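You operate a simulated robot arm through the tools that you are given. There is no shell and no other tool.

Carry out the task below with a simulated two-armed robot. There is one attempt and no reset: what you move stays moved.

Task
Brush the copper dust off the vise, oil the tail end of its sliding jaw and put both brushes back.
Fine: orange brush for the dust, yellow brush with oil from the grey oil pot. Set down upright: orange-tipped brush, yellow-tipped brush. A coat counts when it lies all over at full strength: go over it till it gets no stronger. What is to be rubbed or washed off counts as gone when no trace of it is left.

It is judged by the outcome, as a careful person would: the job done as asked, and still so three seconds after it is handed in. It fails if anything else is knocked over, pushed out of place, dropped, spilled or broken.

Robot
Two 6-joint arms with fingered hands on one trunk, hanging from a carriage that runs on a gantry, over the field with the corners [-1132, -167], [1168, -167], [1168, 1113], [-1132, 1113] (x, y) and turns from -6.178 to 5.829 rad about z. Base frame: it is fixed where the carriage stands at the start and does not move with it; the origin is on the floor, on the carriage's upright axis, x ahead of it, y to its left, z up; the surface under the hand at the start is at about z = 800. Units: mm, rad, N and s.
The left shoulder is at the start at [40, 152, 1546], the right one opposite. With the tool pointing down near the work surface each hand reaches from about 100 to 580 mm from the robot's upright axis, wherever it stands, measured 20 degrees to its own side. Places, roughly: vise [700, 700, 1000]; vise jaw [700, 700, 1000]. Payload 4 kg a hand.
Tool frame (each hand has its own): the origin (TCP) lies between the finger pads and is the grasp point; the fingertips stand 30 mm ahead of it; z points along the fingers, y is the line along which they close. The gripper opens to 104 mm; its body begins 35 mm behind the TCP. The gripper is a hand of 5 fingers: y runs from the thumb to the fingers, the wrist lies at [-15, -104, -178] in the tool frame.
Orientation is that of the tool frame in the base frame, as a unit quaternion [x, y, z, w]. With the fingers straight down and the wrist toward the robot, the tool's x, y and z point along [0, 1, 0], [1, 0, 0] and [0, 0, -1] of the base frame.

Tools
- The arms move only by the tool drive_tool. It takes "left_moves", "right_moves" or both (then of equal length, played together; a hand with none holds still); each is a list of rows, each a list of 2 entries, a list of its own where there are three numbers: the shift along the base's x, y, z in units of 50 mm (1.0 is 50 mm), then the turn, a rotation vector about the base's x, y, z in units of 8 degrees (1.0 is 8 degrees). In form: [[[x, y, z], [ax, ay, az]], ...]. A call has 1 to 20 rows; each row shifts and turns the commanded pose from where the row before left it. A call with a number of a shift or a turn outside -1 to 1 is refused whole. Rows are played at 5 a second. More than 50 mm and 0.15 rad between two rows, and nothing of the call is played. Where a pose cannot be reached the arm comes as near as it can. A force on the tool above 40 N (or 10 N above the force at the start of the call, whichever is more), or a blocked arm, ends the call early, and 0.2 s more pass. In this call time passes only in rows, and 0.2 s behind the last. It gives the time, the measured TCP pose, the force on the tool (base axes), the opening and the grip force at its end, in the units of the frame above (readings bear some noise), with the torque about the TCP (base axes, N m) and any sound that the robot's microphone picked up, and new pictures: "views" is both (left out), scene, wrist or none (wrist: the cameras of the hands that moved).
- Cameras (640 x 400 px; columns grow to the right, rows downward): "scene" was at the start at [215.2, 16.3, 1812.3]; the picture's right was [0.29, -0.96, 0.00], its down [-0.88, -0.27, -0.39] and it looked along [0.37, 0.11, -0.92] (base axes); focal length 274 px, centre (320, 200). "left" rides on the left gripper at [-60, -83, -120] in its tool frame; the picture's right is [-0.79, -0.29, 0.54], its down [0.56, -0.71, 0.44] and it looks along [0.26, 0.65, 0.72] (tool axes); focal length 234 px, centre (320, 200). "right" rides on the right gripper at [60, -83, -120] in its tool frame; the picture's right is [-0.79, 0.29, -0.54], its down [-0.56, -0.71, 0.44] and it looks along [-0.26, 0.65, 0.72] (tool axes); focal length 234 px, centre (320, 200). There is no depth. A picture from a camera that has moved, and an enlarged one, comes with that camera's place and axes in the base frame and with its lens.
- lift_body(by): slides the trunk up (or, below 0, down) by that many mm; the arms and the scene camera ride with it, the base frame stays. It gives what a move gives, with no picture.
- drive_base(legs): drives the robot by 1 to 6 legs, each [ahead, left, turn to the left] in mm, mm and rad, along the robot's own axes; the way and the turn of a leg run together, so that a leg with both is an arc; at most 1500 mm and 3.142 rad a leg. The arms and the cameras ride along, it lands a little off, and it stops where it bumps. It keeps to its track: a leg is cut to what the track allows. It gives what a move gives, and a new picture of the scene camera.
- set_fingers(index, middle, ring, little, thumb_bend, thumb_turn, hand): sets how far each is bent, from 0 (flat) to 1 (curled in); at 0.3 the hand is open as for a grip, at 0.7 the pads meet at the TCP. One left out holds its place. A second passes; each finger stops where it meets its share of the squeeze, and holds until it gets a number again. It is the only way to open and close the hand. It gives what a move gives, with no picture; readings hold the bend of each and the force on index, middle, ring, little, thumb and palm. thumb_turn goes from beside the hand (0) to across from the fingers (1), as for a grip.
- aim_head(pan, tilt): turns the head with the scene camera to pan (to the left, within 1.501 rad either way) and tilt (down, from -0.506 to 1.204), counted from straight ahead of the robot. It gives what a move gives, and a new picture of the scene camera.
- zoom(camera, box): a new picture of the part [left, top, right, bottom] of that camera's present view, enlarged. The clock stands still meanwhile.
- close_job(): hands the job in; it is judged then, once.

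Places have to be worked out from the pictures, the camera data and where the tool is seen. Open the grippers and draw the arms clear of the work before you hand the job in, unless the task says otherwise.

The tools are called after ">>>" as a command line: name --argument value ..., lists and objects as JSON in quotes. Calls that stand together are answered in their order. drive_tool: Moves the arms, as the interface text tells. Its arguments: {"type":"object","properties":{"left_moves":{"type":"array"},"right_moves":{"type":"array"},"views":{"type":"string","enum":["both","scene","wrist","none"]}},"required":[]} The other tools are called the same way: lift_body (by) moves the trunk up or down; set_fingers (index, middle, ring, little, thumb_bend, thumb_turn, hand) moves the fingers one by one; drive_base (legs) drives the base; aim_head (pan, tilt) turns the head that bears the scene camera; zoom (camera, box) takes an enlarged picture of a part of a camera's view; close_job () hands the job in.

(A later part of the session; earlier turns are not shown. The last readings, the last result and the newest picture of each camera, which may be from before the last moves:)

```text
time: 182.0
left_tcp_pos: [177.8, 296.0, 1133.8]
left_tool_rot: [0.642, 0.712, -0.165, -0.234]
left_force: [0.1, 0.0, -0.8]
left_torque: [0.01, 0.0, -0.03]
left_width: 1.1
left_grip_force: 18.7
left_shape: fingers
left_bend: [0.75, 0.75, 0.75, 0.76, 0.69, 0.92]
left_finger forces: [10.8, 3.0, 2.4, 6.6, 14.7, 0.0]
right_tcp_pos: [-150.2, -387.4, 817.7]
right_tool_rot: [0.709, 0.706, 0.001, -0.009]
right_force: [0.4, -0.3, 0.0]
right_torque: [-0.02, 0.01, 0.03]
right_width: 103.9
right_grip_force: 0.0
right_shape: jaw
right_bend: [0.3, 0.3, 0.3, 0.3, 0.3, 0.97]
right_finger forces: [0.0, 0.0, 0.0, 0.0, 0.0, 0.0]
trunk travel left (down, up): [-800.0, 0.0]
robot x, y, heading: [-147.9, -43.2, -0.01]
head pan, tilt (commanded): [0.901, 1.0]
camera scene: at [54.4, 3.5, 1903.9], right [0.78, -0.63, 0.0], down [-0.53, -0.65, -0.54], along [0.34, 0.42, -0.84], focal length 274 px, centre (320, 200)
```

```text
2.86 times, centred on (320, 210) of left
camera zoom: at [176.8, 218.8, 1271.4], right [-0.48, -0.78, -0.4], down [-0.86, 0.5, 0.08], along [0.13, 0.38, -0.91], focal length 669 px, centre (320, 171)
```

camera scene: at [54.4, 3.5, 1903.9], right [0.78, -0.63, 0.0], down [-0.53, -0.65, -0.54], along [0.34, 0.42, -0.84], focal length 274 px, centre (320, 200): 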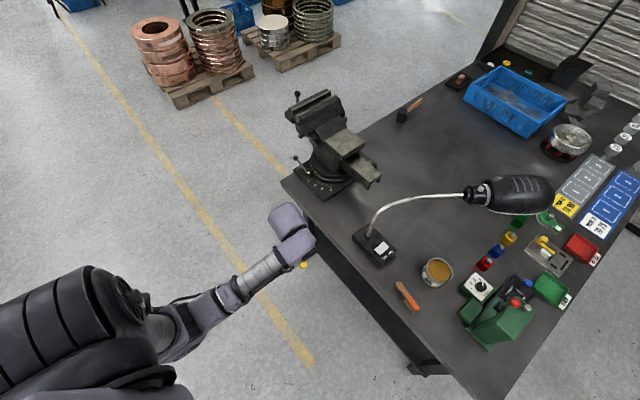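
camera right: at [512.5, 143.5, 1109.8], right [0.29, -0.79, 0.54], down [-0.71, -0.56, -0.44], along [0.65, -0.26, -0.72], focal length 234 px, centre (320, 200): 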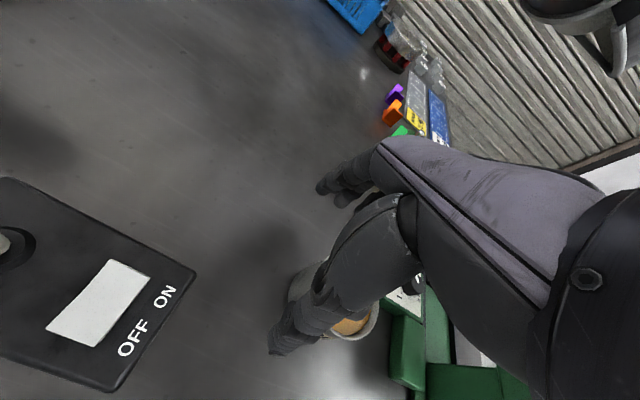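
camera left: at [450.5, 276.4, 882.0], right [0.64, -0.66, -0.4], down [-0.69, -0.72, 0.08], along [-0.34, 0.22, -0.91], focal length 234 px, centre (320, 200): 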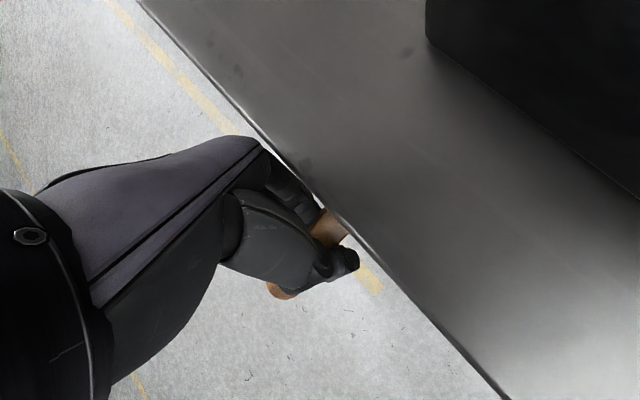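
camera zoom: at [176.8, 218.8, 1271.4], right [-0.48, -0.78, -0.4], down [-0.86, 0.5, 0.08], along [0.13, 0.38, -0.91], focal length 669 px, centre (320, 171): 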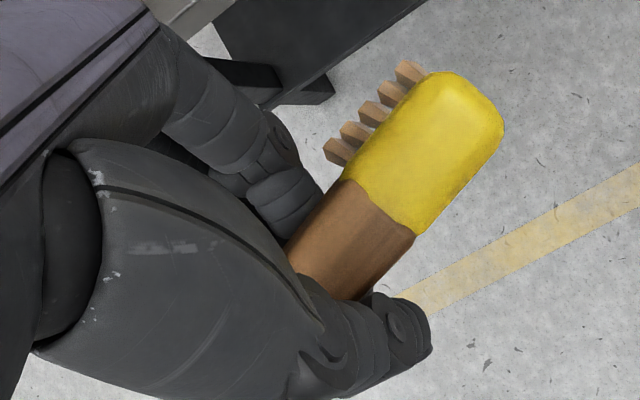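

The housing hides the brush here. I turn the hand a bit and level its pitch to get a clear view.

>>> drive_tool --left_moves '[[[0, 0.3, 0], [-0.88, 0, 0]], [[-0.2, 0.4, 0], [0, 0, -0.9]], [[-0.2, 0.4, 0], [0, 0, -0.9]], [[-0.2, 0.4, 0], [0, 0, -0.9]]]' --views "none"

>>> aim_head --pan 1.05 --tilt 1.0

>>> zoom --camera "left" --box '[240, 140, 400, 280]'

```text
time: 183.0
left_tcp_pos: [146.4, 372.2, 1136.0]
left_tool_rot: [0.775, 0.564, -0.168, -0.231]
left_force: [0.8, 0.0, -0.5]
left_torque: [0.02, 0.0, 0.0]
left_width: 1.0
left_grip_force: 19.0
left_shape: fingers
left_bend: [0.75, 0.75, 0.75, 0.76, 0.69, 0.93]
left_finger forces: [10.4, 3.0, 2.4, 6.7, 14.5, 0.0]
right_tcp_pos: [-150.2, -385.3, 817.8]
right_tool_rot: [0.709, 0.705, 0.001, -0.009]
right_force: [0.1, 0.1, -0.7]
right_torque: [0.03, -0.03, 0.0]
right_width: 104.1
right_grip_force: 0.1
right_shape: jaw
right_bend: [0.3, 0.3, 0.3, 0.3, 0.3, 0.97]
right_finger forces: [0.0, 0.0, 0.1, 0.1, 0.0, 0.1]
trunk travel left (down, up): [-800.0, 0.0]
robot x, y, heading: [-146.4, -46.3, -0.007]
head pan, tilt (commanded): [0.901, 1.0]
```

```text
time: 183.7
left_tcp_pos: [146.8, 370.5, 1135.5]
left_tool_rot: [0.775, 0.565, -0.168, -0.229]
left_force: [0.2, -0.5, -0.9]
left_torque: [0.03, 0.02, 0.02]
left_width: 1.1
left_grip_force: 18.8
left_shape: fingers
left_bend: [0.75, 0.75, 0.75, 0.76, 0.69, 0.93]
left_finger forces: [10.4, 3.0, 2.4, 6.6, 14.5, 0.1]
right_tcp_pos: [-148.8, -387.3, 818.8]
right_tool_rot: [0.708, 0.706, 0.001, -0.009]
right_force: [-1.8, -0.2, -0.9]
right_torque: [0.03, 0.0, -0.02]
right_width: 103.6
right_grip_force: 0.0
right_shape: jaw
right_bend: [0.3, 0.3, 0.3, 0.3, 0.3, 0.97]
right_finger forces: [0.0, 0.1, 0.0, 0.1, 0.0, 0.0]
trunk travel left (down, up): [-800.0, 0.0]
robot x, y, heading: [-147.9, -47.8, -0.006]
head pan, tilt (commanded): [1.051, 1.0]
camera scene: at [45.8, 9.4, 1903.8], right [0.86, -0.51, 0.0], down [-0.43, -0.72, -0.54], along [0.27, 0.47, -0.84], focal length 274 px, centre (320, 200)
```

scene: 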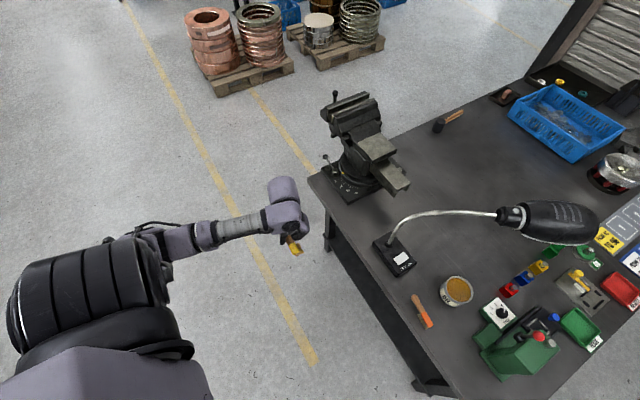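

```text
2.86 times, centred on (320, 210) of left
camera zoom: at [124.2, 315.5, 1281.3], right [-0.75, -0.59, -0.3], down [-0.62, 0.78, 0.02], along [0.22, 0.2, -0.95], focal length 669 px, centre (320, 171)
```

zoom: 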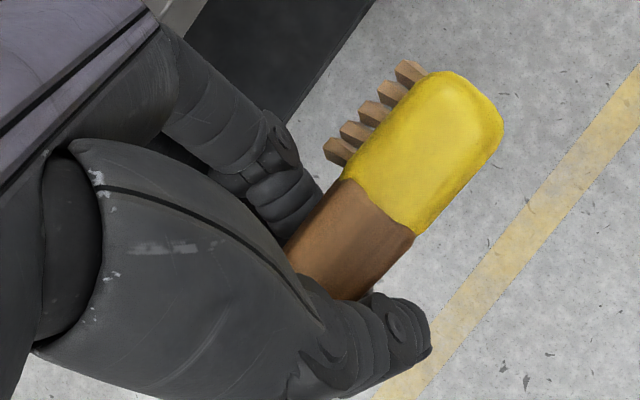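

Now the head camera sees the brush. I zoom on it.

>>> zoom --camera "scene" --box '[255, 200, 335, 265]'

```text
6.15 times, centred on (295, 232) of scene
camera zoom: at [45.8, 9.4, 1903.8], right [0.86, -0.51, 0.0], down [-0.43, -0.72, -0.54], along [0.27, 0.47, -0.84], focal length 1683 px, centre (474, 0)
```

zoom: 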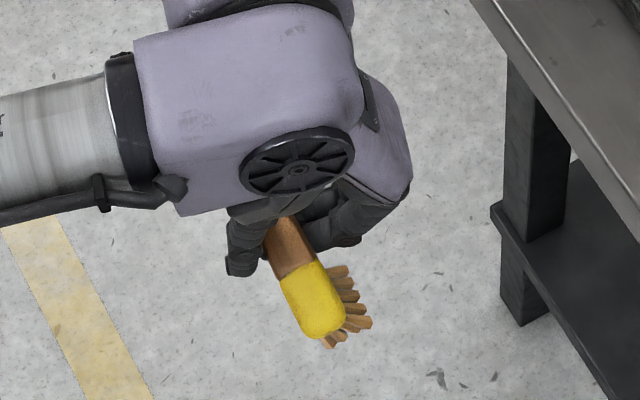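

The brush now leans only about 21° and sits well out in the hand again (tips 45 mm below the TCP). The last push was still turning it at a steady 8 N, so I repeat the hook with about 8 mm more lift to square it fully.

>>> drive_tool --left_moves '[[[0.046, -0.112, 0], [0, 0, 0.935]], [[0.046, -0.112, 0], [0, 0, 0.935]], [[0.046, -0.112, 0], [0, 0, 0.935]], [[0.046, -0.112, 0], [0, 0, 0.935]], [[0.046, -0.112, 0], [0, 0, 0.935]], [[0.046, -0.112, 0], [0, 0, 0.935]], [[0.046, -0.112, 0], [0, 0, 0.935]], [[0.046, -0.112, -0.4], [0, 0, 0.935]], [[0.046, -0.112, -0.4], [0, 0, 0.935]], [[0.046, -0.112, -0.5], [0, 0, 0.935]], [[0.046, -0.112, -0.5], [0, 0, 0.935]], [[0.046, -0.112, -0.5], [0, 0, 0.935]], [[0.046, -0.112, -0.5], [0, 0, 0.935]]]' --views "none"

>>> lift_body --by -281

>>> drive_base --legs '[[120, 0, 0]]'

>>> zoom --camera "left" --box '[200, 100, 480, 300]'

```text
time: 186.5
left_tcp_pos: [176.4, 299.3, 996.0]
left_tool_rot: [0.087, 0.955, -0.284, -0.026]
left_force: [-0.2, -0.3, -1.5]
left_torque: [0.0, 0.02, -0.02]
left_width: 1.0
left_grip_force: 18.3
left_shape: fingers
left_bend: [0.75, 0.75, 0.75, 0.76, 0.69, 0.93]
left_finger forces: [9.9, 2.9, 2.4, 6.5, 14.4, 0.0]
right_tcp_pos: [-150.3, -387.3, 818.6]
right_tool_rot: [0.708, 0.706, 0.001, -0.009]
right_force: [0.1, 0.5, -0.1]
right_torque: [0.01, 0.03, -0.01]
right_width: 104.2
right_grip_force: 0.0
right_shape: jaw
right_bend: [0.3, 0.3, 0.3, 0.3, 0.3, 0.97]
right_finger forces: [0.0, 0.0, 0.1, 0.1, 0.0, 0.1]
trunk travel left (down, up): [-800.0, 0.0]
robot x, y, heading: [-148.5, -48.6, -0.009]
head pan, tilt (commanded): [1.051, 1.0]
```

```text
time: 189.4
left_tcp_pos: [177.8, 300.0, 714.1]
left_tool_rot: [0.087, 0.955, -0.284, -0.026]
left_force: [0.7, 0.7, -1.7]
left_torque: [0.04, 0.03, -0.01]
left_width: 1.0
left_grip_force: 18.2
left_shape: fingers
left_bend: [0.75, 0.75, 0.75, 0.76, 0.69, 0.93]
left_finger forces: [9.7, 2.9, 2.4, 6.5, 14.5, 0.0]
right_tcp_pos: [-149.9, -386.6, 537.0]
right_tool_rot: [0.709, 0.705, 0.001, -0.008]
right_force: [-0.6, -0.3, -0.7]
right_torque: [0.0, -0.03, -0.01]
right_width: 104.1
right_grip_force: 0.0
right_shape: jaw
right_bend: [0.3, 0.3, 0.3, 0.3, 0.3, 0.97]
right_finger forces: [0.1, 0.0, 0.1, 0.0, 0.0, 0.0]
trunk travel left (down, up): [-519.0, 281.0]
robot x, y, heading: [-150.3, -44.5, -0.015]
head pan, tilt (commanded): [1.051, 1.0]
```

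```text
time: 190.6
left_tcp_pos: [297.3, 298.2, 715.3]
left_tool_rot: [0.088, 0.955, -0.284, -0.027]
left_force: [0.2, -0.5, -0.6]
left_torque: [0.01, 0.05, -0.06]
left_width: 0.9
left_grip_force: 17.6
left_shape: fingers
left_bend: [0.75, 0.75, 0.75, 0.76, 0.69, 0.93]
left_finger forces: [9.8, 2.9, 2.5, 6.6, 14.4, 0.1]
right_tcp_pos: [-26.7, -388.3, 537.6]
right_tool_rot: [0.708, 0.706, 0.002, -0.007]
right_force: [0.5, -0.8, 0.0]
right_torque: [-0.02, 0.06, 0.04]
right_width: 103.9
right_grip_force: 0.1
right_shape: jaw
right_bend: [0.3, 0.3, 0.3, 0.3, 0.3, 0.97]
right_finger forces: [0.0, 0.0, 0.0, 0.0, 0.0, 0.0]
trunk travel left (down, up): [-519.0, 281.0]
robot x, y, heading: [-27.1, -51.4, -0.011]
head pan, tilt (commanded): [1.051, 1.0]
camera scene: at [166.5, 8.5, 1623.0], right [0.86, -0.51, 0.0], down [-0.43, -0.73, -0.54], along [0.27, 0.47, -0.84], focal length 274 px, centre (320, 200)
```

scene: 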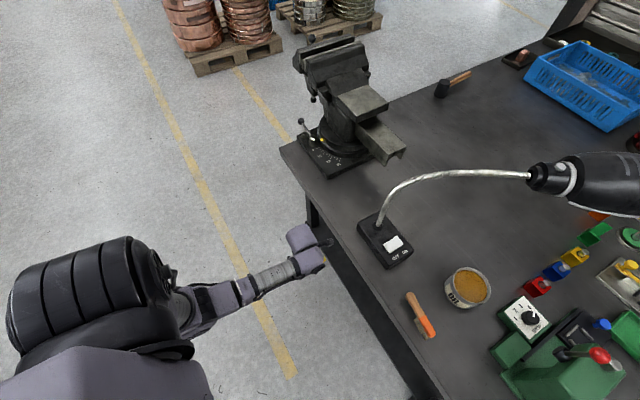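

```text
2.00 times, centred on (340, 200) of left
camera zoom: at [355.8, 283.2, 860.3], right [0.68, -0.67, -0.3], down [-0.7, -0.71, 0.02], along [-0.23, 0.19, -0.95], focal length 468 px, centre (280, 200)
```

zoom: 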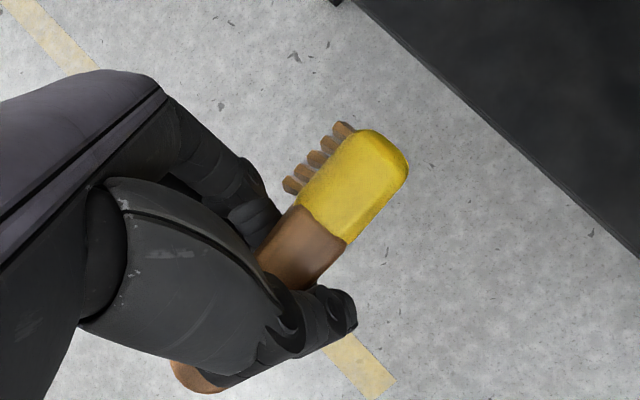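

>>> drive_tool --left_moves '[[[0.8, 0, 0], [0, 0, 0]], [[0.75, 0, 0], [0, 0, 0]], [[0, 0, 0.5], [0, 0, 0]], [[0, 0, 0.16], [0, 0, 0]]]' --views "none"

>>> drive_tool --left_moves '[[[0, 0, 0.08], [0, 0, 0]]]' --views "none"

>>> drive_tool --left_moves '[[[0, 0, 0.06], [0, 0, 0]]]' --views "none"

```text
time: 191.6
left_tcp_pos: [372.3, 299.5, 746.4]
left_tool_rot: [0.087, 0.955, -0.283, -0.027]
left_force: [-0.4, 0.8, -4.0]
left_torque: [-0.03, 0.19, 0.02]
left_width: 0.9
left_grip_force: 18.0
left_shape: fingers
left_bend: [0.75, 0.75, 0.75, 0.76, 0.7, 0.93]
left_finger forces: [12.4, 2.5, 1.6, 5.4, 13.8, 0.0]
right_tcp_pos: [-28.1, -387.9, 538.6]
right_tool_rot: [0.708, 0.706, 0.001, -0.009]
right_force: [0.0, 0.0, 0.3]
right_torque: [-0.02, 0.04, -0.01]
right_width: 103.7
right_grip_force: 0.2
right_shape: jaw
right_bend: [0.3, 0.3, 0.3, 0.3, 0.3, 0.97]
right_finger forces: [0.1, 0.0, 0.1, 0.0, 0.0, 0.0]
trunk travel left (down, up): [-519.0, 281.0]
robot x, y, heading: [-32.1, -48.4, -0.009]
head pan, tilt (commanded): [1.051, 1.0]
```

```text
time: 192.0
left_tcp_pos: [373.0, 299.0, 750.9]
left_tool_rot: [0.086, 0.955, -0.284, -0.026]
left_force: [-1.4, 1.3, -3.8]
left_torque: [-0.02, 0.15, 0.06]
left_width: 0.5
left_grip_force: 14.9
left_shape: fingers
left_bend: [0.75, 0.76, 0.76, 0.76, 0.71, 0.93]
left_finger forces: [13.4, 2.8, 0.8, 0.1, 13.3, 0.0]
right_tcp_pos: [-28.6, -387.3, 537.4]
right_tool_rot: [0.708, 0.706, 0.002, -0.008]
right_force: [-0.3, -0.2, -0.2]
right_torque: [0.02, 0.02, 0.01]
right_width: 103.9
right_grip_force: 0.2
right_shape: jaw
right_bend: [0.3, 0.3, 0.3, 0.3, 0.3, 0.97]
right_finger forces: [0.1, 0.1, 0.1, 0.1, 0.0, 0.1]
trunk travel left (down, up): [-519.0, 281.0]
robot x, y, heading: [-27.6, -48.6, -0.009]
head pan, tilt (commanded): [1.051, 1.0]
```

```text
time: 192.4
left_tcp_pos: [373.2, 299.4, 754.6]
left_tool_rot: [0.087, 0.954, -0.284, -0.028]
left_force: [-3.3, 1.8, -5.1]
left_torque: [-0.06, 0.27, 0.08]
left_width: 0.4
left_grip_force: 15.9
left_shape: fingers
left_bend: [0.75, 0.76, 0.76, 0.76, 0.71, 0.93]
left_finger forces: [16.3, 2.5, 0.1, 0.0, 12.8, 0.0]
right_tcp_pos: [-29.6, -388.5, 537.7]
right_tool_rot: [0.708, 0.706, 0.001, -0.008]
right_force: [-0.5, -0.3, 0.0]
right_torque: [-0.03, 0.0, -0.02]
right_width: 104.1
right_grip_force: 0.0
right_shape: jaw
right_bend: [0.3, 0.3, 0.3, 0.3, 0.3, 0.97]
right_finger forces: [0.0, 0.1, 0.1, 0.1, 0.1, 0.0]
trunk travel left (down, up): [-519.0, 281.0]
robot x, y, heading: [-28.7, -47.2, -0.008]
head pan, tilt (commanded): [1.051, 1.0]
```

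The ring and little fingers have lost contact, so I stop, lower, back out, and look.

>>> drive_tool --left_moves '[[[0, 0, -0.3], [0, 0, 0]], [[0, 0, -0.5], [0, 0, 0]], [[-0.8, 0, 0], [0, 0, 0]], [[-0.7, 0, 0], [0, 0, 0]]]' --views "none"

>>> zoom --camera "left" --box '[240, 100, 440, 300]'

```text
time: 193.4
left_tcp_pos: [298.6, 297.8, 714.2]
left_tool_rot: [0.086, 0.955, -0.283, -0.026]
left_force: [-0.6, 0.5, -0.2]
left_torque: [-0.02, 0.02, 0.05]
left_width: 0.3
left_grip_force: 14.7
left_shape: fingers
left_bend: [0.75, 0.75, 0.76, 0.76, 0.71, 0.94]
left_finger forces: [9.9, 3.3, 1.4, 0.5, 13.9, 0.0]
right_tcp_pos: [-30.1, -387.9, 537.2]
right_tool_rot: [0.708, 0.706, 0.001, -0.009]
right_force: [-1.0, -0.3, -0.4]
right_torque: [0.02, 0.0, 0.0]
right_width: 104.0
right_grip_force: 0.0
right_shape: jaw
right_bend: [0.3, 0.3, 0.3, 0.3, 0.3, 0.97]
right_finger forces: [0.0, 0.1, 0.0, 0.0, 0.0, 0.1]
trunk travel left (down, up): [-519.0, 281.0]
robot x, y, heading: [-29.6, -49.8, -0.003]
head pan, tilt (commanded): [1.051, 1.0]
```

```text
2.00 times, centred on (340, 200) of left
camera zoom: at [356.1, 283.0, 860.3], right [0.68, -0.67, -0.3], down [-0.7, -0.71, 0.02], along [-0.23, 0.19, -0.95], focal length 468 px, centre (280, 200)
```

zoom: 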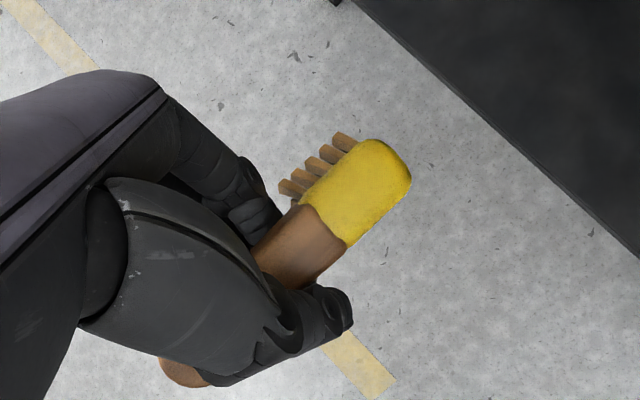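

The roll is acceptable but the grip is lighter now (about 14 N). I'll set the brush upright on the bench near its front edge, where the fingers can hang off, and re-grip it properly. I raise up and tilt the hand to make the bristles vertical.

>>> lift_body --by 120

>>> drive_tool --left_moves '[[[-0.3, 0, 0.8], [0, 0, 0]], [[0, 0, 0.8], [-0.9, -0.09, 0]], [[0, 0, 0.4], [-0.9, -0.09, 0]], [[0, 0, 0.4], [-0.9, -0.09, 0]]]' --views "none"

>>> aim_head --pan 0.9 --tilt 1.0

>>> zoom --camera "scene" --box '[260, 200, 360, 280]'

>>> zoom --camera "left" --box '[240, 140, 400, 280]'

```text
time: 194.9
left_tcp_pos: [298.9, 298.0, 835.7]
left_tool_rot: [0.087, 0.955, -0.284, -0.026]
left_force: [0.0, -0.4, -0.5]
left_torque: [0.01, 0.01, 0.04]
left_width: 0.0
left_grip_force: 14.3
left_shape: fingers
left_bend: [0.75, 0.75, 0.76, 0.76, 0.71, 0.94]
left_finger forces: [9.8, 3.3, 1.4, 0.4, 14.0, 0.0]
right_tcp_pos: [-29.2, -387.6, 657.5]
right_tool_rot: [0.708, 0.706, 0.001, -0.009]
right_force: [-0.2, 0.0, 0.2]
right_torque: [0.0, -0.03, -0.01]
right_width: 104.0
right_grip_force: 0.0
right_shape: jaw
right_bend: [0.3, 0.3, 0.3, 0.3, 0.3, 0.97]
right_finger forces: [0.0, 0.0, 0.0, 0.0, 0.0, 0.1]
trunk travel left (down, up): [-639.0, 161.0]
robot x, y, heading: [-27.0, -50.3, -0.011]
head pan, tilt (commanded): [1.051, 1.0]
```

```text
time: 195.9
left_tcp_pos: [283.0, 298.7, 956.6]
left_tool_rot: [0.095, 0.884, -0.457, 0.009]
left_force: [-0.4, 0.7, -0.9]
left_torque: [0.0, 0.0, -0.01]
left_width: 0.0
left_grip_force: 14.2
left_shape: fingers
left_bend: [0.75, 0.75, 0.76, 0.76, 0.71, 0.94]
left_finger forces: [9.2, 3.1, 1.3, 0.3, 13.4, 0.1]
right_tcp_pos: [-28.1, -386.2, 658.1]
right_tool_rot: [0.708, 0.706, 0.001, -0.009]
right_force: [0.1, -0.3, 0.0]
right_torque: [-0.05, 0.01, -0.01]
right_width: 103.9
right_grip_force: 0.1
right_shape: jaw
right_bend: [0.3, 0.3, 0.3, 0.3, 0.3, 0.97]
right_finger forces: [0.1, 0.0, 0.1, 0.1, 0.0, 0.0]
trunk travel left (down, up): [-639.0, 161.0]
robot x, y, heading: [-31.5, -50.6, -0.013]
head pan, tilt (commanded): [1.051, 1.0]
```

```text
time: 196.6
left_tcp_pos: [283.6, 298.0, 955.7]
left_tool_rot: [0.096, 0.885, -0.455, 0.008]
left_force: [-1.0, -0.3, -1.2]
left_torque: [0.0, 0.04, 0.0]
left_width: 0.0
left_grip_force: 13.5
left_shape: fingers
left_bend: [0.75, 0.75, 0.76, 0.76, 0.71, 0.94]
left_finger forces: [9.3, 3.2, 1.2, 0.3, 13.4, 0.1]
right_tcp_pos: [-28.2, -387.3, 656.9]
right_tool_rot: [0.708, 0.706, 0.001, -0.008]
right_force: [0.7, 0.4, 0.6]
right_torque: [-0.03, 0.0, 0.02]
right_width: 103.8
right_grip_force: 0.1
right_shape: jaw
right_bend: [0.3, 0.3, 0.3, 0.3, 0.3, 0.97]
right_finger forces: [0.0, 0.0, 0.0, 0.1, 0.1, 0.0]
trunk travel left (down, up): [-639.0, 161.0]
robot x, y, heading: [-29.7, -49.5, -0.011]
head pan, tilt (commanded): [0.901, 1.0]
camera scene: at [174.6, 2.6, 1742.8], right [0.78, -0.63, 0.0], down [-0.53, -0.65, -0.54], along [0.34, 0.42, -0.84], focal length 274 px, centre (320, 200)
```

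scene: 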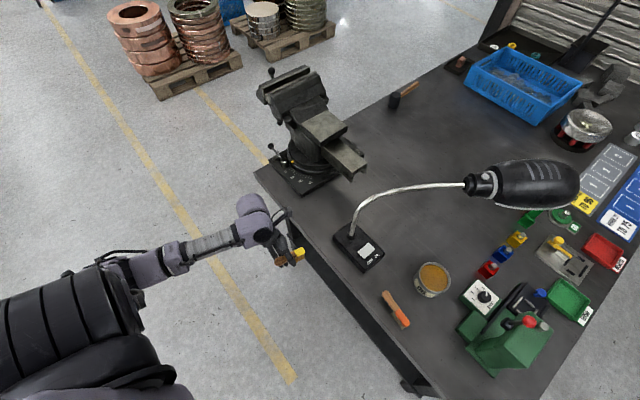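

```text
5.00 times, centred on (310, 240) of scene
camera zoom: at [174.6, 2.6, 1742.8], right [0.78, -0.63, 0.0], down [-0.53, -0.65, -0.54], along [0.34, 0.42, -0.84], focal length 1368 px, centre (370, 0)
```

zoom: 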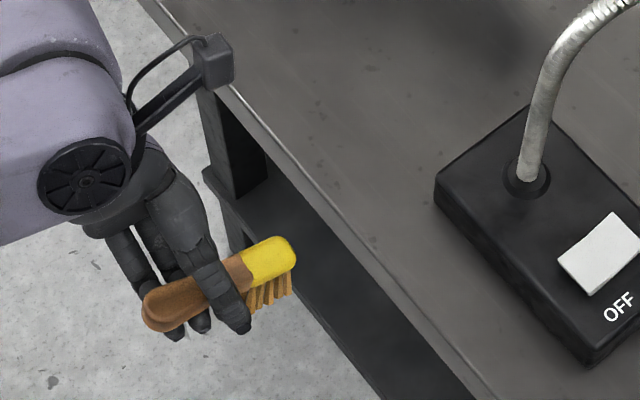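

```text
2.86 times, centred on (320, 210) of left
camera zoom: at [337.4, 337.5, 1098.1], right [0.68, -0.73, 0.0], down [-0.7, -0.66, 0.26], along [-0.19, -0.17, -0.97], focal length 669 px, centre (320, 171)
```

zoom: 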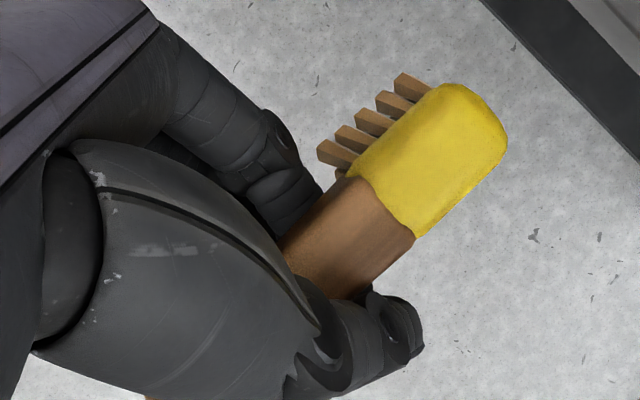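

The head camera shows the brush upright in roll but pitched about 10° head-down. I level that pitch, then drive so the bristles come over the bench just inside its front edge.

>>> drive_tool --left_moves '[[[0, 0, 0.1], [0, -0.65, 0]], [[0, 0, 0], [0, -0.65, 0]]]' --views "none"

>>> drive_base --legs '[[110, 175, 0]]'

>>> zoom --camera "scene" --box '[260, 200, 360, 280]'

>>> zoom --camera "left" --box '[240, 140, 400, 280]'

```text
time: 197.2
left_tcp_pos: [285.0, 297.8, 960.3]
left_tool_rot: [0.137, 0.881, -0.445, 0.089]
left_force: [-0.3, -0.6, -0.9]
left_torque: [-0.03, 0.03, 0.02]
left_width: 0.0
left_grip_force: 13.9
left_shape: fingers
left_bend: [0.75, 0.75, 0.76, 0.76, 0.71, 0.94]
left_finger forces: [9.3, 3.1, 1.2, 0.2, 13.3, 0.1]
right_tcp_pos: [-29.3, -387.0, 657.6]
right_tool_rot: [0.707, 0.707, 0.002, -0.008]
right_force: [0.9, -0.2, 0.6]
right_torque: [0.02, 0.05, -0.02]
right_width: 104.0
right_grip_force: 0.0
right_shape: jaw
right_bend: [0.3, 0.3, 0.3, 0.3, 0.3, 0.97]
right_finger forces: [0.1, 0.0, 0.0, 0.0, 0.1, 0.0]
trunk travel left (down, up): [-639.0, 161.0]
robot x, y, heading: [-29.4, -48.2, -0.008]
head pan, tilt (commanded): [0.901, 1.0]
```

```text
time: 198.8
left_tcp_pos: [394.4, 471.5, 959.6]
left_tool_rot: [0.136, 0.881, -0.445, 0.089]
left_force: [-0.1, 0.7, -0.9]
left_torque: [-0.02, 0.04, 0.0]
left_width: 0.0
left_grip_force: 13.6
left_shape: fingers
left_bend: [0.75, 0.75, 0.76, 0.76, 0.71, 0.94]
left_finger forces: [9.4, 3.1, 1.2, 0.3, 13.3, 0.1]
right_tcp_pos: [84.2, -216.3, 656.4]
right_tool_rot: [0.706, 0.708, 0.001, -0.008]
right_force: [-1.1, -0.4, -0.3]
right_torque: [-0.02, 0.02, -0.03]
right_width: 103.9
right_grip_force: 0.1
right_shape: jaw
right_bend: [0.3, 0.3, 0.3, 0.3, 0.3, 0.97]
right_finger forces: [0.0, 0.1, 0.0, 0.0, 0.1, 0.1]
trunk travel left (down, up): [-639.0, 161.0]
robot x, y, heading: [80.7, 119.1, -0.012]
head pan, tilt (commanded): [0.901, 1.0]
camera scene: at [286.2, 174.4, 1742.9], right [0.78, -0.63, 0.0], down [-0.53, -0.66, -0.54], along [0.34, 0.42, -0.84], focal length 274 px, centre (320, 200)
```

scene: 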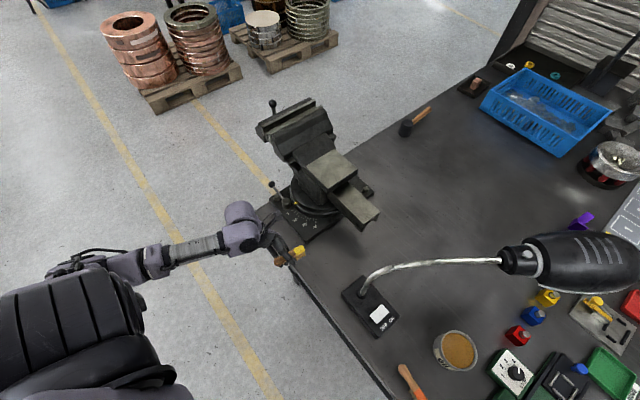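

```text
5.00 times, centred on (310, 240) of scene
camera zoom: at [286.2, 174.4, 1742.9], right [0.78, -0.63, 0.0], down [-0.53, -0.66, -0.54], along [0.34, 0.42, -0.84], focal length 1368 px, centre (370, 0)
```

zoom: 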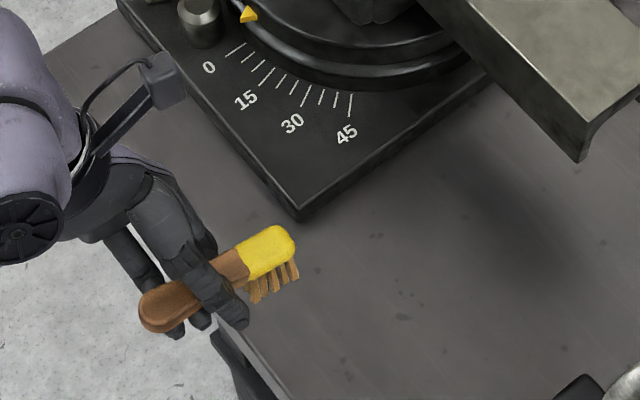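

```text
2.86 times, centred on (320, 210) of left
camera zoom: at [421.0, 510.8, 1110.0], right [0.68, -0.73, 0.12], down [-0.74, -0.66, 0.12], along [-0.01, -0.17, -0.98], focal length 669 px, centre (320, 171)
```

zoom: 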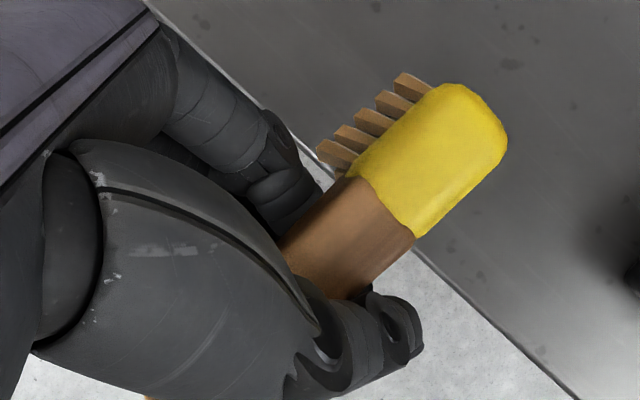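

The bristles are nearly level (tips at TCP −43). I shift 15 mm inward and lower to just above the bench.

>>> drive_tool --left_moves '[[[0.3, 0, 0], [0, 0, 0]], [[0, 0, -0.8], [0, 0, 0]], [[0, 0, -0.8], [0, 0, 0]], [[0, 0, -0.4], [0, 0, 0]]]' --views "none"

>>> zoom --camera "scene" --box '[270, 220, 350, 290]'

>>> zoom --camera "left" --box '[240, 120, 440, 300]'

```text
time: 199.8
left_tcp_pos: [408.3, 467.4, 857.6]
left_tool_rot: [0.136, 0.881, -0.445, 0.089]
left_force: [0.2, 0.9, -0.7]
left_torque: [-0.01, 0.05, 0.0]
left_width: 0.1
left_grip_force: 13.1
left_shape: fingers
left_bend: [0.75, 0.75, 0.76, 0.76, 0.71, 0.94]
left_finger forces: [9.1, 3.1, 1.3, 0.3, 13.0, 0.0]
right_tcp_pos: [85.0, -216.6, 656.7]
right_tool_rot: [0.707, 0.708, 0.0, -0.009]
right_force: [0.3, -0.4, 0.0]
right_torque: [0.0, 0.0, -0.03]
right_width: 103.8
right_grip_force: 0.1
right_shape: jaw
right_bend: [0.3, 0.3, 0.3, 0.3, 0.3, 0.97]
right_finger forces: [0.0, 0.0, 0.0, 0.1, 0.0, 0.0]
trunk travel left (down, up): [-639.0, 161.0]
robot x, y, heading: [83.5, 122.6, -0.006]
head pan, tilt (commanded): [0.901, 1.0]
```

```text
5.71 times, centred on (310, 255) of scene
camera zoom: at [286.1, 174.1, 1742.9], right [0.78, -0.63, 0.0], down [-0.53, -0.66, -0.54], along [0.34, 0.42, -0.84], focal length 1563 px, centre (377, -114)
```

zoom: 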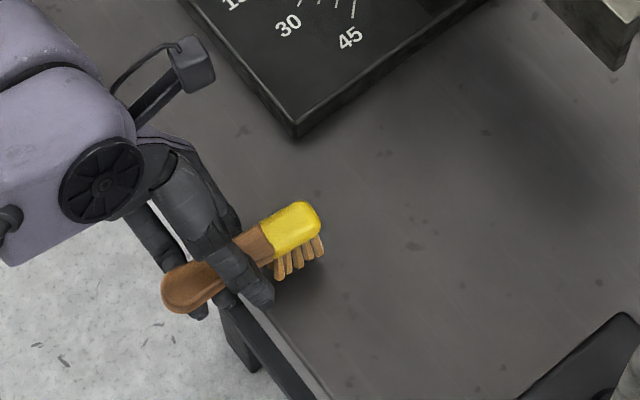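

```text
2.22 times, centred on (340, 210) of left
camera zoom: at [435.0, 507.8, 1007.7], right [0.68, -0.73, 0.12], down [-0.74, -0.66, 0.12], along [-0.01, -0.17, -0.98], focal length 520 px, centre (276, 178)
```

zoom: 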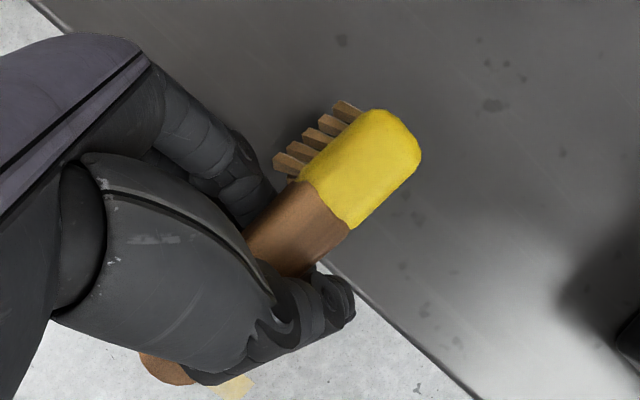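

>>> drive_tool --left_moves '[[[0, 0, -0.14], [0, 0, 0]], [[0, 0, -0.06], [0, 0, 0]]]' --views "none"

>>> drive_tool --left_moves '[[[0, 0, -0.05], [0, 0, 0]]]' --views "none"

>>> drive_tool --left_moves '[[[0, 0, -0.05], [0, 0, 0]]]' --views "none"

```text
time: 200.4
left_tcp_pos: [409.3, 469.3, 849.6]
left_tool_rot: [0.135, 0.881, -0.444, 0.09]
left_force: [0.4, -0.4, -0.1]
left_torque: [-0.01, 0.04, 0.02]
left_width: 0.0
left_grip_force: 13.4
left_shape: fingers
left_bend: [0.75, 0.75, 0.76, 0.76, 0.71, 0.94]
left_finger forces: [9.2, 2.9, 1.2, 0.3, 13.1, 0.0]
right_tcp_pos: [83.9, -216.5, 658.2]
right_tool_rot: [0.706, 0.708, 0.0, -0.008]
right_force: [-0.7, -0.3, 0.0]
right_torque: [-0.01, 0.02, 0.0]
right_width: 103.9
right_grip_force: 0.0
right_shape: jaw
right_bend: [0.3, 0.3, 0.3, 0.3, 0.3, 0.97]
right_finger forces: [0.0, 0.0, 0.0, 0.0, 0.0, 0.1]
trunk travel left (down, up): [-639.0, 161.0]
robot x, y, heading: [83.1, 122.7, -0.011]
head pan, tilt (commanded): [0.901, 1.0]
```

```text
time: 200.8
left_tcp_pos: [408.8, 469.5, 846.7]
left_tool_rot: [0.135, 0.881, -0.445, 0.09]
left_force: [-0.5, -0.1, -0.3]
left_torque: [-0.03, 0.02, 0.01]
left_width: 0.0
left_grip_force: 13.6
left_shape: fingers
left_bend: [0.75, 0.75, 0.76, 0.76, 0.71, 0.94]
left_finger forces: [9.2, 3.0, 1.2, 0.3, 13.0, 0.0]
right_tcp_pos: [83.9, -217.2, 657.0]
right_tool_rot: [0.706, 0.708, 0.001, -0.008]
right_force: [0.1, 0.3, -1.5]
right_torque: [0.0, 0.01, 0.04]
right_width: 103.9
right_grip_force: 0.1
right_shape: jaw
right_bend: [0.3, 0.3, 0.3, 0.3, 0.3, 0.97]
right_finger forces: [0.0, 0.0, 0.0, 0.0, 0.1, 0.0]
trunk travel left (down, up): [-639.0, 161.0]
robot x, y, heading: [80.8, 120.7, -0.006]
head pan, tilt (commanded): [0.901, 1.0]
```

```text
time: 201.2
left_tcp_pos: [410.2, 470.5, 846.2]
left_tool_rot: [0.136, 0.881, -0.445, 0.089]
left_force: [0.3, -0.4, -0.7]
left_torque: [-0.01, 0.07, -0.01]
left_width: 0.1
left_grip_force: 13.6
left_shape: fingers
left_bend: [0.75, 0.75, 0.76, 0.76, 0.71, 0.94]
left_finger forces: [9.2, 3.0, 1.2, 0.3, 13.1, 0.1]
right_tcp_pos: [84.7, -217.1, 658.4]
right_tool_rot: [0.706, 0.708, 0.001, -0.009]
right_force: [0.8, 0.5, -0.7]
right_torque: [0.0, 0.02, 0.0]
right_width: 103.9
right_grip_force: 0.0
right_shape: jaw
right_bend: [0.3, 0.3, 0.3, 0.3, 0.3, 0.97]
right_finger forces: [0.1, 0.0, 0.0, 0.1, 0.0, 0.1]
trunk travel left (down, up): [-639.0, 161.0]
robot x, y, heading: [82.7, 121.0, -0.01]
head pan, tilt (commanded): [0.901, 1.0]
```

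>>> drive_tool --left_moves '[[[0, 0, -0.05], [0, 0, 0]]]' --views "none"

>>> drive_tool --left_moves '[[[0, 0, -0.05], [0, 0, 0]]]' --views "none"

>>> zoom --camera "scene" --box '[270, 220, 350, 290]'

```text
time: 201.6
left_tcp_pos: [408.9, 470.2, 843.6]
left_tool_rot: [0.135, 0.881, -0.445, 0.09]
left_force: [0.6, 0.9, 0.0]
left_torque: [0.02, 0.02, -0.01]
left_width: 0.0
left_grip_force: 13.4
left_shape: fingers
left_bend: [0.75, 0.75, 0.76, 0.76, 0.71, 0.94]
left_finger forces: [9.2, 3.0, 1.2, 0.3, 13.1, 0.0]
right_tcp_pos: [84.5, -215.6, 657.6]
right_tool_rot: [0.707, 0.707, 0.001, -0.008]
right_force: [-0.6, 0.1, 0.2]
right_torque: [0.0, 0.0, -0.01]
right_width: 103.8
right_grip_force: 0.1
right_shape: jaw
right_bend: [0.3, 0.3, 0.3, 0.3, 0.3, 0.97]
right_finger forces: [0.0, 0.0, 0.0, 0.1, 0.0, 0.1]
trunk travel left (down, up): [-639.0, 161.0]
robot x, y, heading: [80.4, 120.4, -0.008]
head pan, tilt (commanded): [0.901, 1.0]
```

```text
time: 202.0
left_tcp_pos: [408.9, 470.4, 840.0]
left_tool_rot: [0.135, 0.881, -0.446, 0.089]
left_force: [0.3, 0.3, -0.2]
left_torque: [-0.03, 0.04, -0.03]
left_width: 0.2
left_grip_force: 13.6
left_shape: fingers
left_bend: [0.75, 0.75, 0.76, 0.76, 0.71, 0.94]
left_finger forces: [9.2, 3.0, 1.2, 0.3, 13.0, 0.1]
right_tcp_pos: [83.0, -216.3, 657.1]
right_tool_rot: [0.707, 0.707, 0.001, -0.008]
right_force: [0.1, 0.5, -0.1]
right_torque: [0.0, -0.02, 0.05]
right_width: 103.9
right_grip_force: 0.0
right_shape: jaw
right_bend: [0.3, 0.3, 0.3, 0.3, 0.3, 0.97]
right_finger forces: [0.0, 0.0, 0.0, 0.0, 0.0, 0.0]
trunk travel left (down, up): [-639.0, 161.0]
robot x, y, heading: [81.1, 126.1, -0.012]
head pan, tilt (commanded): [0.901, 1.0]
```

```text
5.71 times, centred on (310, 255) of scene
camera zoom: at [286.1, 174.2, 1742.8], right [0.78, -0.63, 0.0], down [-0.53, -0.66, -0.54], along [0.34, 0.42, -0.84], focal length 1563 px, centre (377, -114)
```

zoom: 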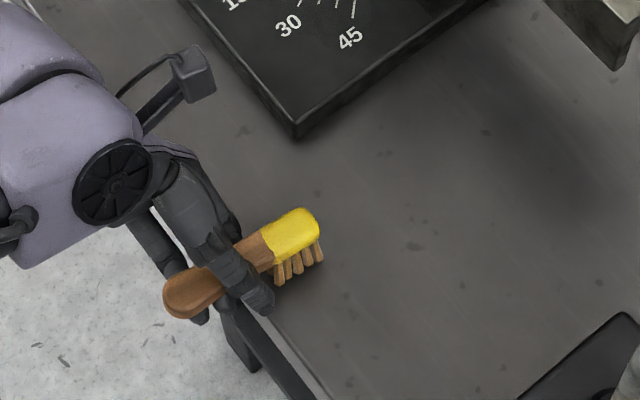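

>>> drive_tool --left_moves '[[[0, 0, -0.05], [0, 0, 0]]]' --views "none"

>>> drive_tool --left_moves '[[[0, 0, -0.04], [0, 0, 0]]]' --views "none"

>>> zoom --camera "left" --box '[240, 120, 440, 300]'

```text
time: 202.4
left_tcp_pos: [408.8, 469.7, 838.0]
left_tool_rot: [0.136, 0.881, -0.444, 0.089]
left_force: [0.2, -0.9, 0.5]
left_torque: [0.0, 0.03, -0.03]
left_width: 0.1
left_grip_force: 13.3
left_shape: fingers
left_bend: [0.75, 0.75, 0.76, 0.76, 0.71, 0.94]
left_finger forces: [8.7, 3.1, 1.4, 0.5, 13.4, 0.0]
right_tcp_pos: [83.3, -215.6, 656.2]
right_tool_rot: [0.707, 0.707, 0.0, -0.009]
right_force: [0.3, -0.5, 0.2]
right_torque: [-0.02, 0.0, 0.02]
right_width: 103.7
right_grip_force: 0.0
right_shape: jaw
right_bend: [0.3, 0.3, 0.3, 0.3, 0.3, 0.97]
right_finger forces: [0.0, 0.0, 0.1, 0.0, 0.0, 0.0]
trunk travel left (down, up): [-639.0, 161.0]
robot x, y, heading: [81.4, 122.6, -0.012]
head pan, tilt (commanded): [0.901, 1.0]
```

```text
time: 202.8
left_tcp_pos: [409.1, 470.2, 836.3]
left_tool_rot: [0.136, 0.881, -0.444, 0.089]
left_force: [-0.8, 0.4, 0.8]
left_torque: [-0.02, -0.1, -0.02]
left_width: 0.0
left_grip_force: 14.3
left_shape: fingers
left_bend: [0.75, 0.75, 0.76, 0.76, 0.71, 0.94]
left_finger forces: [6.5, 3.2, 1.8, 1.1, 14.5, 0.0]
right_tcp_pos: [84.2, -216.6, 656.4]
right_tool_rot: [0.707, 0.708, 0.002, -0.008]
right_force: [-0.5, -0.7, 0.5]
right_torque: [0.01, -0.01, 0.0]
right_width: 103.9
right_grip_force: 0.1
right_shape: jaw
right_bend: [0.3, 0.3, 0.3, 0.3, 0.3, 0.97]
right_finger forces: [0.0, 0.1, 0.1, 0.0, 0.0, 0.1]
trunk travel left (down, up): [-639.0, 161.0]
robot x, y, heading: [82.5, 121.9, -0.008]
head pan, tilt (commanded): [0.901, 1.0]
```

```text
2.22 times, centred on (340, 210) of left
camera zoom: at [435.6, 510.4, 985.7], right [0.68, -0.73, 0.12], down [-0.74, -0.66, 0.12], along [-0.01, -0.17, -0.98], focal length 520 px, centre (276, 178)
```

zoom: 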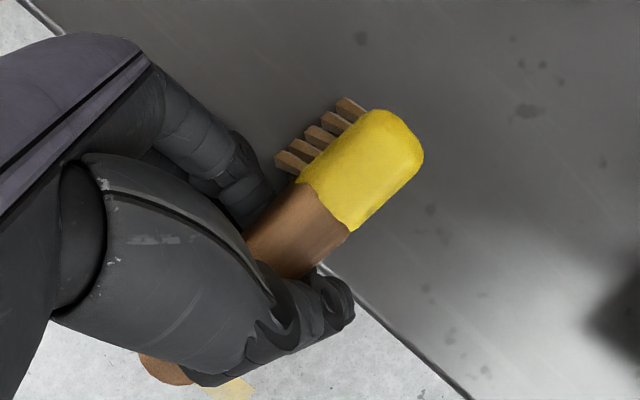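

Contact begins. I press 2–3 mm more to seat the bristles flat.

>>> drive_tool --left_moves '[[[0, 0, -0.05], [0, 0, 0]]]' --views "none"

>>> zoom --camera "left" --box '[240, 120, 440, 300]'

>>> zoom --camera "scene" --box '[280, 225, 340, 285]'

```text
time: 203.2
left_tcp_pos: [409.8, 471.9, 833.5]
left_tool_rot: [0.136, 0.881, -0.445, 0.089]
left_force: [-1.1, -0.8, 3.6]
left_torque: [-0.09, -0.21, 0.0]
left_width: 0.0
left_grip_force: 13.8
left_shape: fingers
left_bend: [0.75, 0.75, 0.75, 0.76, 0.71, 0.94]
left_finger forces: [5.3, 3.2, 2.2, 2.1, 15.3, 0.1]
right_tcp_pos: [83.4, -217.0, 657.6]
right_tool_rot: [0.707, 0.707, 0.001, -0.009]
right_force: [0.5, -0.2, -0.8]
right_torque: [-0.02, 0.0, 0.02]
right_width: 104.1
right_grip_force: 0.1
right_shape: jaw
right_bend: [0.3, 0.3, 0.3, 0.3, 0.3, 0.97]
right_finger forces: [0.0, 0.0, 0.0, 0.0, 0.0, 0.0]
trunk travel left (down, up): [-639.0, 161.0]
robot x, y, heading: [85.3, 121.4, -0.011]
head pan, tilt (commanded): [0.901, 1.0]
```

```text
2.22 times, centred on (340, 210) of left
camera zoom: at [435.7, 511.0, 983.1], right [0.68, -0.73, 0.12], down [-0.74, -0.66, 0.12], along [-0.01, -0.17, -0.98], focal length 520 px, centre (276, 178)
```

zoom: 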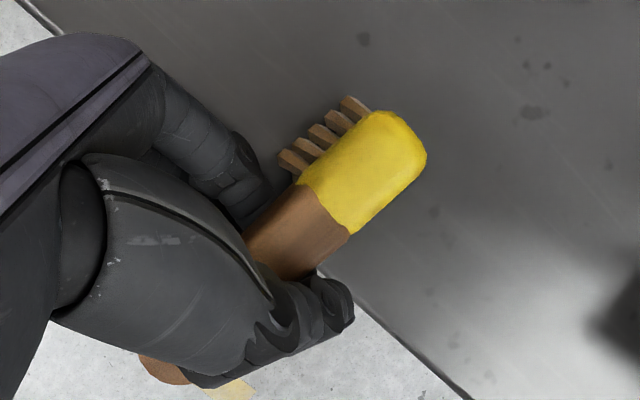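

```text
6.67 times, centred on (310, 255) of scene
camera zoom: at [286.0, 174.3, 1742.9], right [0.78, -0.63, 0.0], down [-0.53, -0.66, -0.54], along [0.34, 0.42, -0.84], focal length 1824 px, centre (387, -167)
```

zoom: 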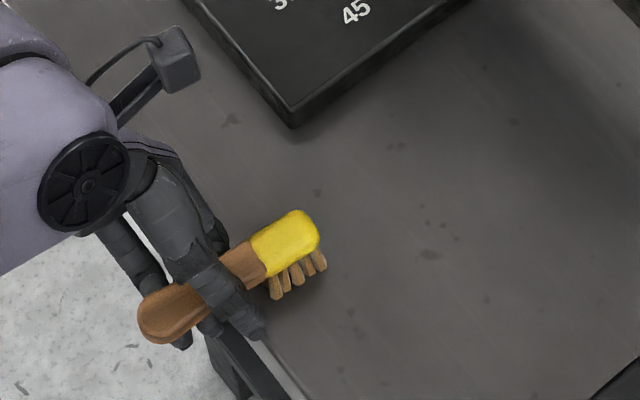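

The bristles are seated (about 4 N). I open the hand in small stages so the brush stands free.

>>> set_fingers --hand "left" --index 0.71 --middle 0.71 --ring 0.71 --little 0.71 --thumb_bend 0.65

>>> zoom --camera "left" --box '[240, 120, 440, 300]'

>>> zoom --camera "scene" --box '[280, 225, 340, 285]'

```text
time: 204.2
left_tcp_pos: [407.9, 471.0, 831.9]
left_tool_rot: [0.135, 0.881, -0.444, 0.09]
left_force: [-1.1, -0.5, 0.8]
left_torque: [-0.02, -0.04, 0.04]
left_width: 6.8
left_grip_force: 1.3
left_shape: fingers
left_bend: [0.71, 0.71, 0.71, 0.71, 0.64, 0.97]
left_finger forces: [0.8, 0.0, 0.1, 0.1, 1.1, 0.1]
right_tcp_pos: [84.9, -216.1, 657.1]
right_tool_rot: [0.706, 0.708, 0.001, -0.009]
right_force: [-0.2, -1.0, 0.2]
right_torque: [0.03, 0.01, -0.01]
right_width: 103.8
right_grip_force: 0.0
right_shape: jaw
right_bend: [0.3, 0.3, 0.3, 0.3, 0.3, 0.97]
right_finger forces: [0.0, 0.0, 0.0, 0.1, 0.0, 0.0]
trunk travel left (down, up): [-639.0, 161.0]
robot x, y, heading: [82.5, 120.8, -0.012]
head pan, tilt (commanded): [0.901, 1.0]
```

```text
2.22 times, centred on (340, 210) of left
camera zoom: at [435.7, 510.9, 982.9], right [0.68, -0.73, 0.12], down [-0.74, -0.66, 0.13], along [-0.01, -0.17, -0.98], focal length 520 px, centre (276, 178)
```

zoom: 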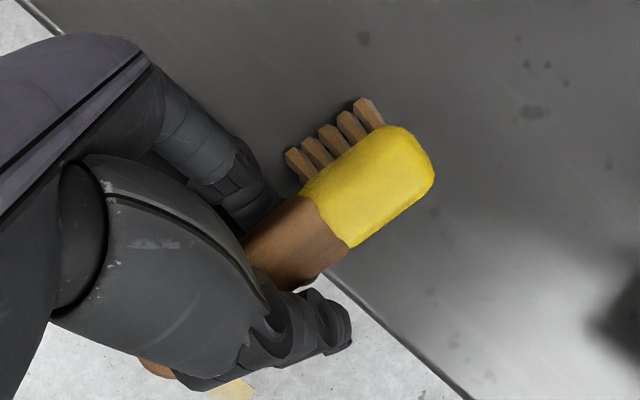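

```text
6.67 times, centred on (310, 255) of scene
camera zoom: at [286.1, 174.2, 1742.9], right [0.78, -0.63, 0.0], down [-0.53, -0.66, -0.54], along [0.34, 0.42, -0.84], focal length 1824 px, centre (387, -167)
```

zoom: 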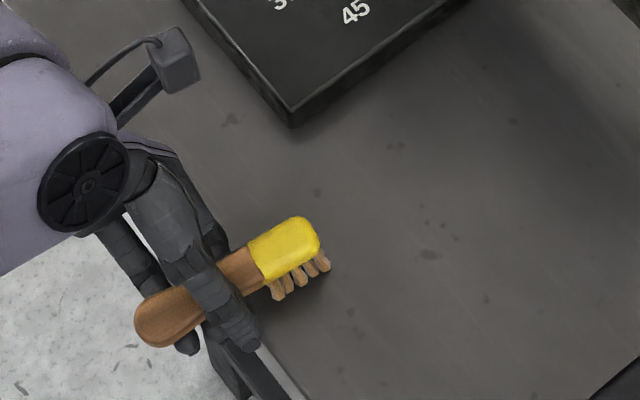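

The brush stands on both bristle rows, upright. I open further.

>>> set_fingers --hand "left" --index 0.64 --middle 0.64 --ring 0.64 --little 0.64 --thumb_bend 0.57

>>> zoom --camera "left" --box '[240, 120, 440, 300]'

>>> zoom --camera "scene" --box '[280, 225, 340, 285]'

```text
time: 205.2
left_tcp_pos: [410.6, 471.5, 833.8]
left_tool_rot: [0.134, 0.881, -0.445, 0.09]
left_force: [-1.2, 0.3, 1.8]
left_torque: [0.03, 0.0, 0.03]
left_width: 25.9
left_grip_force: 0.6
left_shape: fingers
left_bend: [0.64, 0.65, 0.64, 0.64, 0.56, 0.97]
left_finger forces: [0.0, 1.7, 0.0, 0.0, 0.1, 0.1]
right_tcp_pos: [83.7, -218.3, 655.7]
right_tool_rot: [0.706, 0.708, 0.001, -0.009]
right_force: [0.3, 0.7, 0.1]
right_torque: [0.0, 0.02, 0.02]
right_width: 104.0
right_grip_force: 0.0
right_shape: jaw
right_bend: [0.3, 0.3, 0.3, 0.3, 0.3, 0.97]
right_finger forces: [0.1, 0.1, 0.1, 0.0, 0.1, 0.0]
trunk travel left (down, up): [-639.0, 161.0]
robot x, y, heading: [82.1, 126.0, -0.011]
head pan, tilt (commanded): [0.901, 1.0]
```

```text
2.22 times, centred on (340, 210) of left
camera zoom: at [435.5, 510.8, 982.9], right [0.68, -0.73, 0.12], down [-0.74, -0.66, 0.13], along [-0.01, -0.17, -0.98], focal length 520 px, centre (276, 178)
```

zoom: 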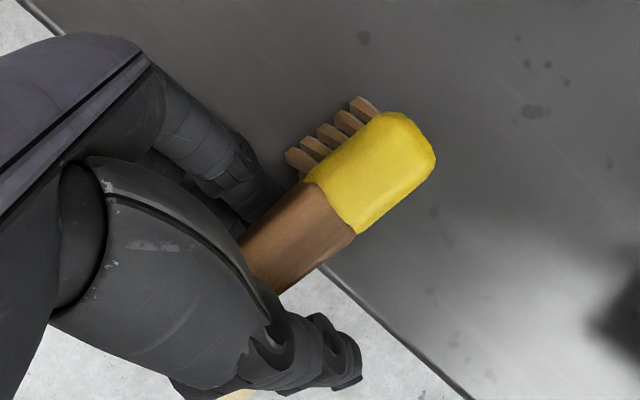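

```text
6.67 times, centred on (310, 255) of scene
camera zoom: at [286.0, 174.2, 1742.8], right [0.78, -0.63, 0.0], down [-0.53, -0.66, -0.54], along [0.34, 0.42, -0.84], focal length 1824 px, centre (387, -167)
```

zoom: 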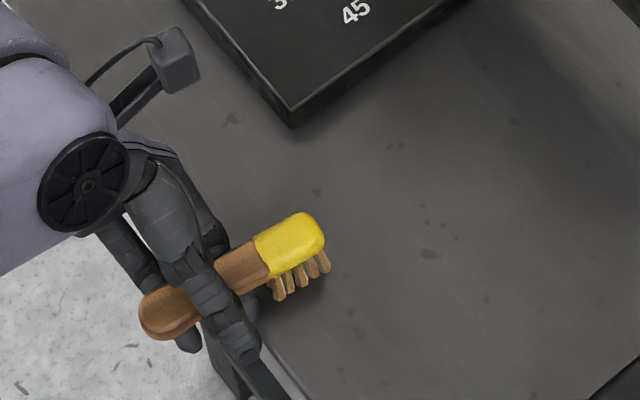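

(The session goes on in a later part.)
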